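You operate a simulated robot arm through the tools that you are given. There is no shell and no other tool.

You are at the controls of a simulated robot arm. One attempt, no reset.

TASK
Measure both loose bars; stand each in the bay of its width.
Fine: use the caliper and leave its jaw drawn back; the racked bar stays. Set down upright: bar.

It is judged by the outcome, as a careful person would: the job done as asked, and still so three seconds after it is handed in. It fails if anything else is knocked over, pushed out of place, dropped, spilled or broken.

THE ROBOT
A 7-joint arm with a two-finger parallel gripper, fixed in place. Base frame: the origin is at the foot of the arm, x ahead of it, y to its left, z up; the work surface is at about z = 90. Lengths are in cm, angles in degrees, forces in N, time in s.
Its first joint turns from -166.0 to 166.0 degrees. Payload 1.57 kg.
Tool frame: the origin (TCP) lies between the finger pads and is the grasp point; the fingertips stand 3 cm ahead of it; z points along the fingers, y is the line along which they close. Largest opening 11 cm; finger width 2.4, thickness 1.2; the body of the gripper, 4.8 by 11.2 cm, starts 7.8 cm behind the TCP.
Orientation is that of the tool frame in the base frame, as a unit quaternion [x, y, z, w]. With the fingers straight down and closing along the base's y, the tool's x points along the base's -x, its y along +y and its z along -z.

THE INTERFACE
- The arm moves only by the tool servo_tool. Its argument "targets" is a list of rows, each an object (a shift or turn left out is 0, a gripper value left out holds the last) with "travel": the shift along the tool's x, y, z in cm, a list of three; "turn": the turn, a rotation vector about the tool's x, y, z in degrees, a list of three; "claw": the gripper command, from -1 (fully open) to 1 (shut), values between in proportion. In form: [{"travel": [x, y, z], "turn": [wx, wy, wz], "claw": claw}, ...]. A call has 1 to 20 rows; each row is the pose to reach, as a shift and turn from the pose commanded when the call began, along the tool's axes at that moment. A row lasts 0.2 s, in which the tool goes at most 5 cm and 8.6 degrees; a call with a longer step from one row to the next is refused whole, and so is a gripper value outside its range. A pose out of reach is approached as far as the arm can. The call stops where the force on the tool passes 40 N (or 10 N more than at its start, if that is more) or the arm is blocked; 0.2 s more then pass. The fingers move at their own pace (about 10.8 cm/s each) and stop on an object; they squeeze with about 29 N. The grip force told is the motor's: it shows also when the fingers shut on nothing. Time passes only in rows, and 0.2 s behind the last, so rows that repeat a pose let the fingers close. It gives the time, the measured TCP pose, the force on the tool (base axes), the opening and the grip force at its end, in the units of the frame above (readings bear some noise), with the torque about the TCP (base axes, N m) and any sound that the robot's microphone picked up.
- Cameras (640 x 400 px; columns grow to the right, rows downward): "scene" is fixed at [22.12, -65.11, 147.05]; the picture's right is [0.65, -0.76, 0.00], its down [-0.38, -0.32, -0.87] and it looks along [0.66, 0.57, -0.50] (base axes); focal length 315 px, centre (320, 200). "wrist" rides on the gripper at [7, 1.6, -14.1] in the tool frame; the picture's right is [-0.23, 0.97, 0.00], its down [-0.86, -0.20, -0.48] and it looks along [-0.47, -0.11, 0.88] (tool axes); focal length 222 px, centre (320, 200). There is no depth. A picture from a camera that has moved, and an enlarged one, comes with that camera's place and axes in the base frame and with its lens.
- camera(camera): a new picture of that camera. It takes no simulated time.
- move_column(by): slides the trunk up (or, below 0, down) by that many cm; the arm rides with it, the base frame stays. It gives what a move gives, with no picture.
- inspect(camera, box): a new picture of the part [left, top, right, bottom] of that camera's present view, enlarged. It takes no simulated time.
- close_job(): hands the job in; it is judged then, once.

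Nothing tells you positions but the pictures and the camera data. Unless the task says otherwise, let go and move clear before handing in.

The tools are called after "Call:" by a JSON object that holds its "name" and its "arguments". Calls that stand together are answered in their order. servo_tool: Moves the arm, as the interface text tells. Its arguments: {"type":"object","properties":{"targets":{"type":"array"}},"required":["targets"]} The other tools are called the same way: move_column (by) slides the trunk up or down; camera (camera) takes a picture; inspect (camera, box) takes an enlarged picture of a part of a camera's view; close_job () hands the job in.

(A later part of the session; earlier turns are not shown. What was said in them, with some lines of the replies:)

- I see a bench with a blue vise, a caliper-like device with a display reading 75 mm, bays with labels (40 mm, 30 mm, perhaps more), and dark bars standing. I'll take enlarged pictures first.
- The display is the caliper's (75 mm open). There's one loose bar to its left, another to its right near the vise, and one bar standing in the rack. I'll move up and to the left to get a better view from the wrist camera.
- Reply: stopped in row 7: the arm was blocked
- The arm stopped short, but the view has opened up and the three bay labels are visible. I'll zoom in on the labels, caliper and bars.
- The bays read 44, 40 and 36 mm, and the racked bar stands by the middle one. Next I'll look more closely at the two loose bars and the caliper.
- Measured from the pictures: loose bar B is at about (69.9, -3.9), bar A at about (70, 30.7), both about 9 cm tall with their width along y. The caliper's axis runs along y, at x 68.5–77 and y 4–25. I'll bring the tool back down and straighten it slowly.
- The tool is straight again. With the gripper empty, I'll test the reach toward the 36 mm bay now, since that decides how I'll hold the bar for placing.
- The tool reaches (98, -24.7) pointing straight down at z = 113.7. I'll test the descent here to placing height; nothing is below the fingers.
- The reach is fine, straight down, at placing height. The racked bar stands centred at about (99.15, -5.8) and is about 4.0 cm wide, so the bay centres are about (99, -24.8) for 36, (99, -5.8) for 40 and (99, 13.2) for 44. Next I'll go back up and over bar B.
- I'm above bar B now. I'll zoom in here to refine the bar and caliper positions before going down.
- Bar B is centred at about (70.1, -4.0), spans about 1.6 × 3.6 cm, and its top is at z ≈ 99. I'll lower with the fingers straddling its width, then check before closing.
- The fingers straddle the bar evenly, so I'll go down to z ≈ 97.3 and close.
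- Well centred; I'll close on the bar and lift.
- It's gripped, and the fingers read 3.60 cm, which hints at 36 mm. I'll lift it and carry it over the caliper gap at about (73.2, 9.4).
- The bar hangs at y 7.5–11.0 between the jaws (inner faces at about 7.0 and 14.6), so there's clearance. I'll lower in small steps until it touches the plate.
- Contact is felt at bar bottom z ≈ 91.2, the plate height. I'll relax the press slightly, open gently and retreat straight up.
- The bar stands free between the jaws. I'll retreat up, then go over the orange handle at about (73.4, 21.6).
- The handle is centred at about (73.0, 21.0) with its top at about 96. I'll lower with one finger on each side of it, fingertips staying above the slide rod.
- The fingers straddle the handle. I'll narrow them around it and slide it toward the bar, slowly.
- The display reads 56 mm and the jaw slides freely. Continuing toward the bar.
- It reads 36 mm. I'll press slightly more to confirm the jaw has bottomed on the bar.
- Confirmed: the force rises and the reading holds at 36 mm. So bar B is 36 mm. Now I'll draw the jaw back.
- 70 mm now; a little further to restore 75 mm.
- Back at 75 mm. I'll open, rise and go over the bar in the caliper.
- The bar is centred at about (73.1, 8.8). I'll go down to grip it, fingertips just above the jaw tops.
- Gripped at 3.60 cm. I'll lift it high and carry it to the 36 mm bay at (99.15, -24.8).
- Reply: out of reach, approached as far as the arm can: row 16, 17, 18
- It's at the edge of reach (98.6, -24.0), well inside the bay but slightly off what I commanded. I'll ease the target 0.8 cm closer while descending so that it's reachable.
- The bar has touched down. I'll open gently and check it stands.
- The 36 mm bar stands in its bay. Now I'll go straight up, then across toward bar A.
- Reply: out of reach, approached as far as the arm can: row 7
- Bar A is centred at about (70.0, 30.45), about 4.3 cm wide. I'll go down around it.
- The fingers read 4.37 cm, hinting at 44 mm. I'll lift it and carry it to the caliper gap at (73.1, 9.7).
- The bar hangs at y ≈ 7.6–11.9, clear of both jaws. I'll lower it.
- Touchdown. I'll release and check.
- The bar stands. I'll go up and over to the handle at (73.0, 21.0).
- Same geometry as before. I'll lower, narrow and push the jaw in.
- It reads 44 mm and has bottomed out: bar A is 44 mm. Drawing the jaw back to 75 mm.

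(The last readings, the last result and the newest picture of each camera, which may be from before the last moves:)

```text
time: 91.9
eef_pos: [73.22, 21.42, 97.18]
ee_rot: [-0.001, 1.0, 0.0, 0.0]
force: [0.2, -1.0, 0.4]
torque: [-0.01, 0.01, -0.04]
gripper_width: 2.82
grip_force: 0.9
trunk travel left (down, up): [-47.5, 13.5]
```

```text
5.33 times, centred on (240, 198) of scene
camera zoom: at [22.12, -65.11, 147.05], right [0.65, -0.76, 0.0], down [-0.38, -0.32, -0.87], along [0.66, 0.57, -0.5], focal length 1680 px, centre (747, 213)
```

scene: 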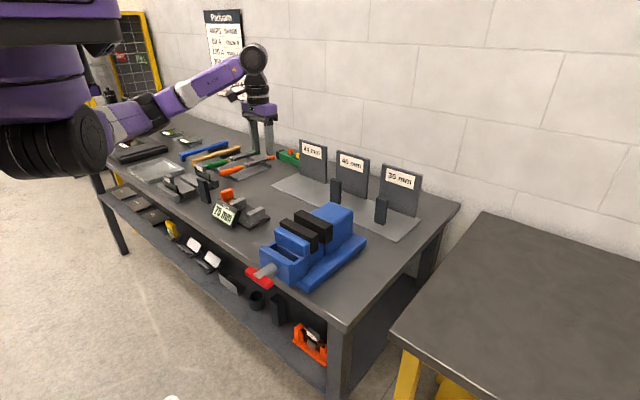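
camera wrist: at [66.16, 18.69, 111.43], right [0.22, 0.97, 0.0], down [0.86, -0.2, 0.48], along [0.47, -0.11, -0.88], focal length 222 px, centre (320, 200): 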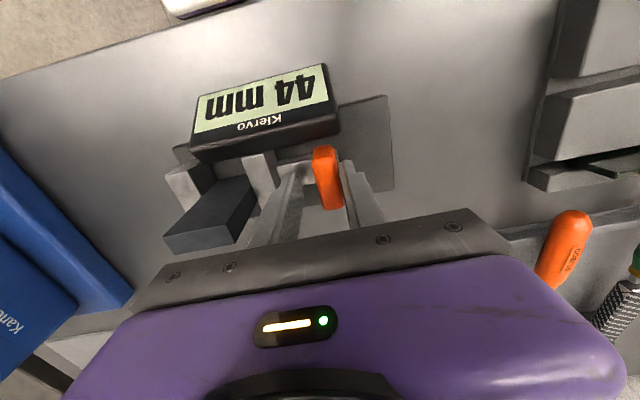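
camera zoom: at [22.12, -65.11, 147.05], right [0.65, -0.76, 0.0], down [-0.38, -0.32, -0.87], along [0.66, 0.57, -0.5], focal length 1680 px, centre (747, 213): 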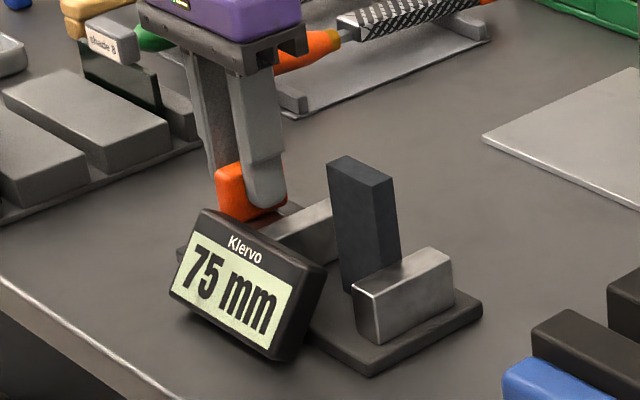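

Back at 75 mm. I'll release the handle and go over the bar at about (73.1, 9.2).

Call:
{"name": "servo_tool", "arguments": {"targets": [{"travel": [0, -0.3, 0], "claw": 0.25}, {"travel": [0, -0.4, 0], "claw": 0.2}, {"travel": [0, -0.4, -0.5], "claw": 0.2}, {"travel": [0, -0.4, -3]}, {"travel": [0, -0.4, -6]}, {"travel": [0, -0.4, -9]}, {"travel": [0, -2, -10]}, {"travel": [0, -5, -10]}, {"travel": [0, -8, -10], "claw": -0.1}, {"travel": [0, -11, -10], "claw": -0.2}, {"travel": [0, -12.2, -10]}, {"travel": [0, -12.2, -10]}, {"travel": [0, -12.2, -10]}]}}

Call:
{"name": "inspect", "arguments": {"camera": "wrist", "box": [220, 60, 440, 200]}}

Call:
{"name": "inspect", "arguments": {"camera": "scene", "box": [190, 160, 290, 235]}}

```text
time: 94.7
eef_pos: [73.17, 9.05, 107.13]
ee_rot: [-0.002, 1.0, 0.0, 0.0]
force: [0.0, -0.1, -0.7]
torque: [0.02, 0.02, -0.01]
gripper_width: 6.61
grip_force: 0.1
trunk travel left (down, up): [-47.5, 13.5]
```

```text
2.86 times, centred on (330, 130) of wrist
camera zoom: at [66.19, 10.7, 121.48], right [0.22, 0.97, 0.0], down [0.86, -0.2, 0.48], along [0.47, -0.11, -0.88], focal length 635 px, centre (291, 400)
```

zoom: 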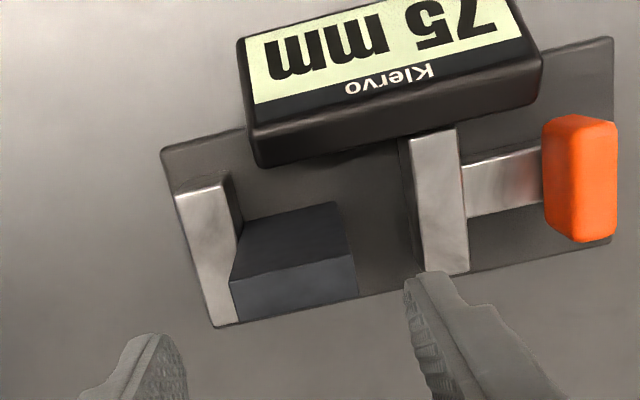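

```text
5.33 times, centred on (240, 198) of scene
camera zoom: at [22.12, -65.11, 147.05], right [0.65, -0.76, 0.0], down [-0.38, -0.32, -0.87], along [0.66, 0.57, -0.5], focal length 1680 px, centre (747, 213)
```

zoom: 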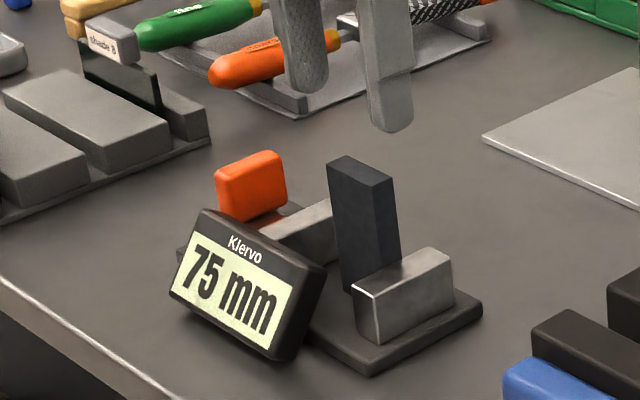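

Call:
{"name": "servo_tool", "arguments": {"targets": [{"travel": [0, 0.1, 2]}, {"travel": [0, 0.1, 4]}, {"travel": [0, 0.1, 6]}, {"travel": [0, 0.1, 7.5]}, {"travel": [0, 0.1, 8.3]}, {"travel": [0, 0.1, 8.6]}, {"travel": [0, 0.1, 8.6]}, {"travel": [0, 0.1, 8.6], "claw": 0.1}, {"travel": [0, 0.1, 8.6], "claw": 0.16}, {"travel": [0, 0.1, 8.6], "claw": 1}, {"travel": [0, 0.1, 8.6], "claw": 1}, {"travel": [0, 0.1, 8.6], "claw": 1}]}}

Call:
{"name": "inspect", "arguments": {"camera": "scene", "box": [190, 160, 290, 235]}}

```text
time: 97.3
eef_pos: [73.05, 9.3, 98.57]
ee_rot: [-0.001, 1.0, 0.0, 0.0]
force: [-0.6, -2.7, 0.1]
torque: [-0.09, 0.03, -0.02]
gripper_width: 4.38
grip_force: 29.0
trunk travel left (down, up): [-47.5, 13.5]
```

```text
5.33 times, centred on (240, 198) of scene
camera zoom: at [22.12, -65.11, 147.05], right [0.65, -0.76, 0.0], down [-0.38, -0.32, -0.87], along [0.66, 0.57, -0.5], focal length 1680 px, centre (747, 213)
```

zoom: 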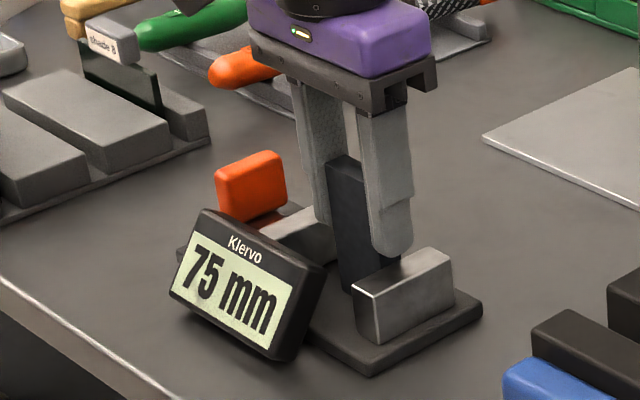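

Gripped at 4.38 cm. I'll lift, then carry it to the 44 mm bay at (99.1, 13.2).

Call:
{"name": "servo_tool", "arguments": {"targets": [{"travel": [0, 0.1, -0.3]}, {"travel": [0, 0.15, -1.5]}, {"travel": [0, 0.15, -3.5]}, {"travel": [0, 0.15, -6]}, {"travel": [0, 0.15, -8.5]}, {"travel": [0, 0.15, -11]}, {"travel": [0, 0.15, -13.5]}, {"travel": [0, 0.15, -15.5]}, {"travel": [-1, 0.3, -16]}, {"travel": [-3.5, 0.7, -16]}, {"travel": [-6.2, 1.1, -16]}, {"travel": [-9, 1.5, -16]}, {"travel": [-11.8, 1.9, -16]}, {"travel": [-14.6, 2.3, -16]}, {"travel": [-17.4, 2.7, -16]}, {"travel": [-20.2, 3.1, -16]}, {"travel": [-23, 3.6, -16]}, {"travel": [-25, 4, -16]}, {"travel": [-25.8, 4, -16]}, {"travel": [-25.8, 4, -16]}]}}

Call:
{"name": "camera", "arguments": {"camera": "wrist"}}

Call:
{"name": "camera", "arguments": {"camera": "scene"}}

```text
time: 101.5
eef_pos: [98.98, 13.32, 114.55]
ee_rot: [-0.001, 1.0, 0.001, -0.001]
force: [-0.7, 0.1, -4.7]
torque: [-0.02, 0.02, 0.01]
gripper_width: 4.39
grip_force: 29.0
trunk travel left (down, up): [-47.5, 13.5]
```

```text
taken
camera wrist: at [91.94, 14.93, 128.73], right [0.23, 0.97, 0.0], down [0.86, -0.2, 0.48], along [0.47, -0.11, -0.88], focal length 222 px, centre (320, 200)
```

wrist: 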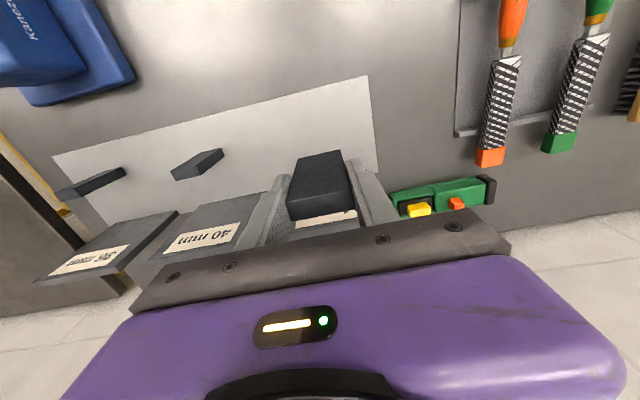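

```text
taken
```

scene: 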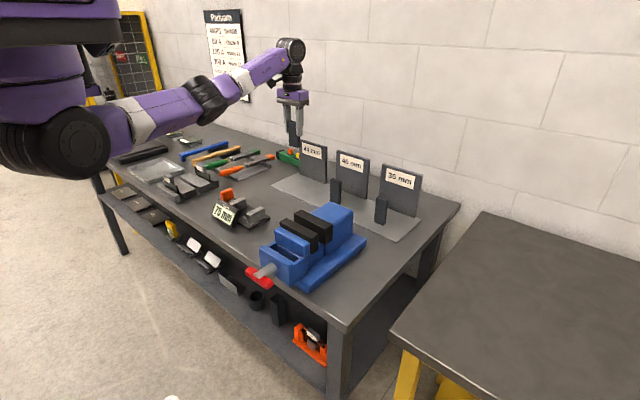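

It's over the 44 mm bay. I'll lower to just above the plate.

Call:
{"name": "servo_tool", "arguments": {"targets": [{"travel": [0, 0, 2]}, {"travel": [0, 0, 4.5]}, {"travel": [0, 0, 7]}, {"travel": [0, 0, 9.5]}, {"travel": [0, 0, 12]}, {"travel": [0, 0, 14]}, {"travel": [0, 0, 15.3]}, {"travel": [0, 0, 16]}, {"travel": [0, 0, 16.2]}, {"travel": [0, 0, 16.2]}]}}

Call:
{"name": "inspect", "arguments": {"camera": "scene", "box": [260, 120, 380, 210]}}

Call:
{"name": "camera", "arguments": {"camera": "wrist"}}

```text
time: 103.7
eef_pos: [98.88, 13.33, 98.44]
ee_rot: [-0.001, 1.0, 0.0, 0.0]
force: [0.0, -0.2, -4.5]
torque: [0.01, -0.01, 0.0]
gripper_width: 4.37
grip_force: 29.7
trunk travel left (down, up): [-47.5, 13.5]
```

```text
4.44 times, centred on (320, 165) of scene
camera zoom: at [22.12, -65.11, 147.05], right [0.65, -0.76, 0.0], down [-0.38, -0.32, -0.87], along [0.66, 0.57, -0.5], focal length 1400 px, centre (320, 356)
```

zoom: 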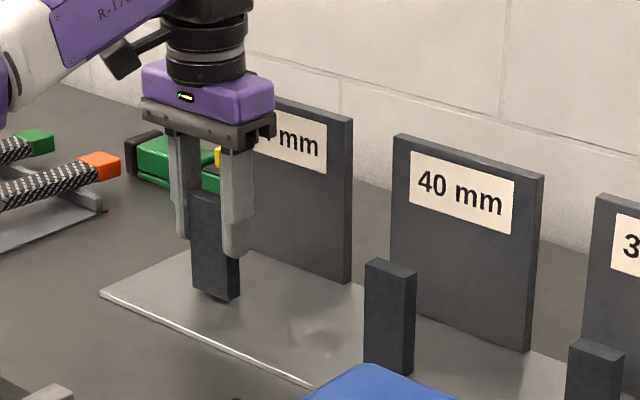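

```text
taken
camera wrist: at [91.99, 14.89, 112.61], right [0.23, 0.97, 0.0], down [0.86, -0.2, 0.48], along [0.47, -0.11, -0.88], focal length 222 px, centre (320, 200)
```

wrist: 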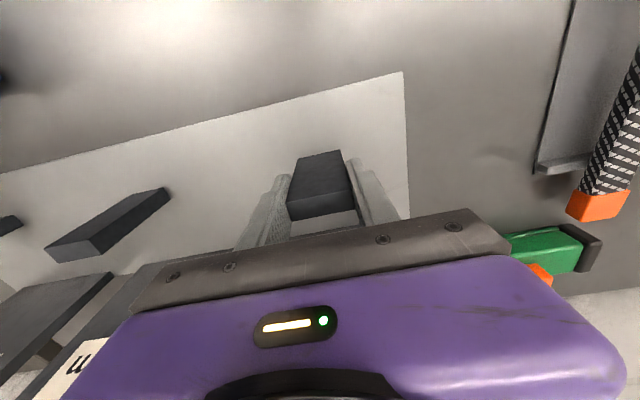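

Call:
{"name": "servo_tool", "arguments": {"targets": [{"travel": [0, 0, 0.1]}, {"travel": [0, 0, 0.2]}, {"travel": [0, 0, 0.3]}, {"travel": [0, 0, 0.3]}]}}

```text
time: 104.7
eef_pos: [98.95, 13.37, 98.14]
ee_rot: [-0.001, 1.0, 0.0, 0.0]
force: [-0.2, -0.6, -5.1]
torque: [0.02, -0.01, 0.0]
gripper_width: 4.41
grip_force: 28.8
trunk travel left (down, up): [-47.5, 13.5]
```

Call:
{"name": "servo_tool", "arguments": {"targets": [{"travel": [0, 0, 0.1]}, {"travel": [0, 0, 0.2]}, {"travel": [0, 0, 0.2]}]}}

```text
time: 105.5
eef_pos: [98.93, 13.3, 97.99]
ee_rot: [-0.001, 1.0, 0.0, 0.001]
force: [-0.5, -0.1, 3.1]
torque: [-0.15, 0.11, -0.02]
gripper_width: 4.38
grip_force: 29.1
trunk travel left (down, up): [-47.5, 13.5]
```

Touchdown. I'll release gently and check.

Call:
{"name": "servo_tool", "arguments": {"targets": [{"travel": [0, 0, 0]}, {"travel": [0, 0, 0], "claw": 0.15}, {"travel": [0, 0, 0], "claw": 0}, {"travel": [0, 0, 0], "claw": -0.16}, {"travel": [0, 0, 0], "claw": -0.16}]}}

Call:
{"name": "inspect", "arguments": {"camera": "scene", "box": [260, 120, 380, 210]}}

Call:
{"name": "inspect", "arguments": {"camera": "wrist", "box": [220, 90, 420, 215]}}

```text
time: 106.7
eef_pos: [98.96, 13.38, 97.84]
ee_rot: [-0.001, 1.0, 0.0, 0.0]
force: [-0.1, -0.2, -0.3]
torque: [-0.03, 0.01, -0.01]
gripper_width: 6.39
grip_force: 0.1
trunk travel left (down, up): [-47.5, 13.5]
```

```text
4.44 times, centred on (320, 165) of scene
camera zoom: at [22.12, -65.11, 147.05], right [0.65, -0.76, 0.0], down [-0.38, -0.32, -0.87], along [0.66, 0.57, -0.5], focal length 1400 px, centre (320, 356)
```

zoom: 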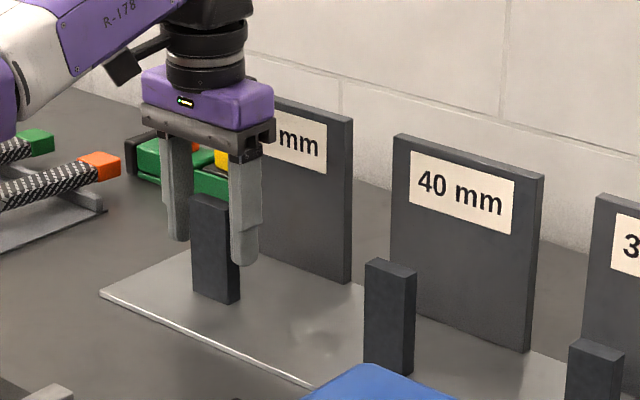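

```text
3.20 times, centred on (320, 152) of wrist
camera zoom: at [91.98, 14.92, 112.14], right [0.22, 0.97, 0.0], down [0.86, -0.2, 0.48], along [0.47, -0.11, -0.88], focal length 711 px, centre (320, 352)
```

zoom: 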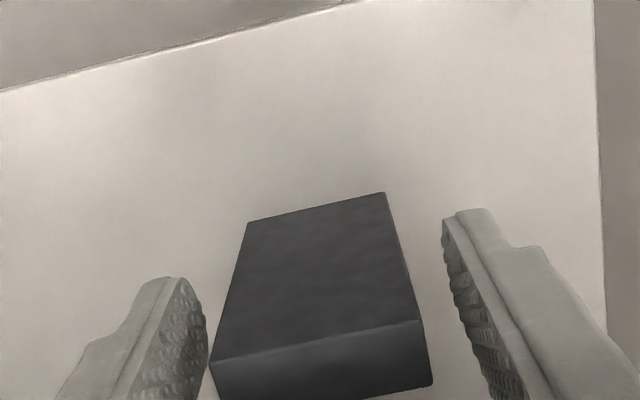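

It stands free in the 44 mm bay. I'll retreat straight up, then back, and take a final look.

Call:
{"name": "servo_tool", "arguments": {"targets": [{"travel": [0, 0, -1]}, {"travel": [0, 0, -3]}, {"travel": [0, 0, -5.5]}, {"travel": [0, 0, -8]}, {"travel": [0, 0, -11]}, {"travel": [0, 0, -14]}, {"travel": [0.5, 0, -15.5]}, {"travel": [3, 0, -16]}, {"travel": [6, 0, -16]}, {"travel": [9, 0, -16]}, {"travel": [12, 0, -16]}, {"travel": [15, 0, -16]}, {"travel": [17, 0, -16]}, {"travel": [17, 0, -16]}]}}

Call:
{"name": "camera", "arguments": {"camera": "scene"}}

Call:
{"name": "inspect", "arguments": {"camera": "scene", "box": [260, 130, 440, 242]}}

Call:
{"name": "inspect", "arguments": {"camera": "scene", "box": [180, 160, 300, 235]}}

Call:
{"name": "camera", "arguments": {"camera": "wrist"}}

```text
time: 109.7
eef_pos: [81.91, 13.27, 113.84]
ee_rot: [-0.001, 1.0, 0.001, 0.0]
force: [0.1, 0.0, -0.5]
torque: [0.03, 0.0, 0.0]
gripper_width: 6.4
grip_force: 0.0
trunk travel left (down, up): [-47.5, 13.5]
```

```text
taken
```

scene: 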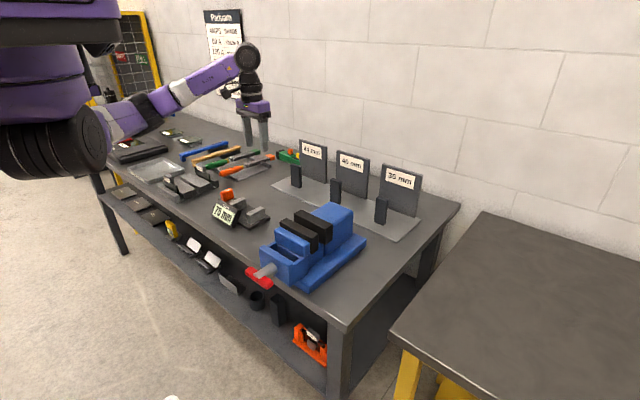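

```text
3.56 times, centred on (350, 186) of scene
camera zoom: at [22.12, -65.11, 147.05], right [0.65, -0.76, 0.0], down [-0.38, -0.32, -0.87], along [0.66, 0.57, -0.5], focal length 1120 px, centre (213, 250)
```

zoom: 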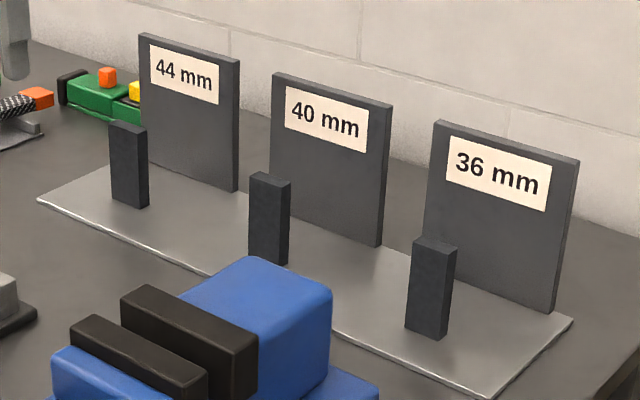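

```text
5.33 times, centred on (240, 198) of scene
camera zoom: at [22.12, -65.11, 147.05], right [0.65, -0.76, 0.0], down [-0.38, -0.32, -0.87], along [0.66, 0.57, -0.5], focal length 1680 px, centre (747, 213)
```

zoom: 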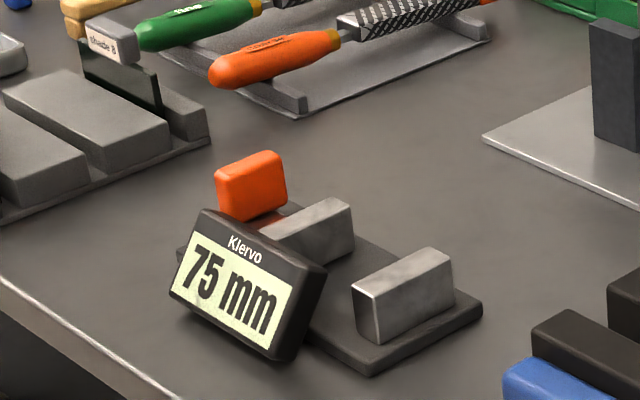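

```text
taken
camera wrist: at [74.97, 14.92, 128.06], right [0.22, 0.97, 0.0], down [0.86, -0.2, 0.48], along [0.47, -0.11, -0.88], focal length 222 px, centre (320, 200)
```

wrist: 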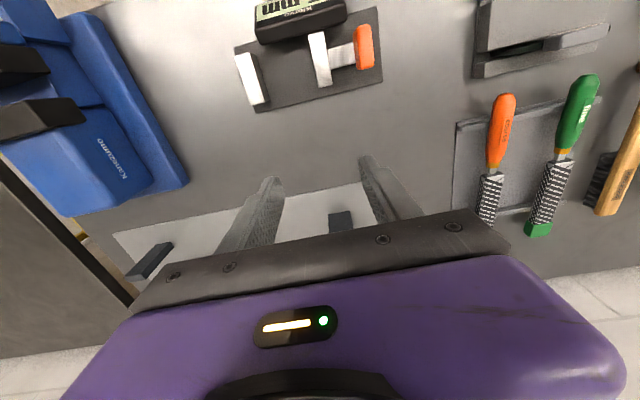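

The 36 mm bar stands in the 36 bay and the 44 mm bar in the 44 bay. The racked 40 mm bar hasn't moved, the caliper jaw is drawn back at 75 mm, and the gripper is clear. Handing in.

Call:
{"name": "close_job", "arguments": {}}

```text
The job is handed in.
```

Both loose bars have been measured with the caliper, and each now stands upright in the bay of its width. I handed the job in and haven't seen a verdict.

| Bar | Caliper reading | Bay |
|---|---|---|
| The one near the vise | 36 mm | 36 mm |
| The one near the lens rack | 44 mm | 44 mm |

- **Caliper:** the jaw is drawn back to 75 mm, where it started.
- **Racked bar:** it is still standing in the 40 mm bay; I didn't touch it.
- **Placement:** the 36 mm bar stands about 1 cm nearer the front of its bay than the racked bar does, because that was the limit of the arm's reach.

In the final pictures nothing else was knocked over or moved, and the gripper was clear of everything.
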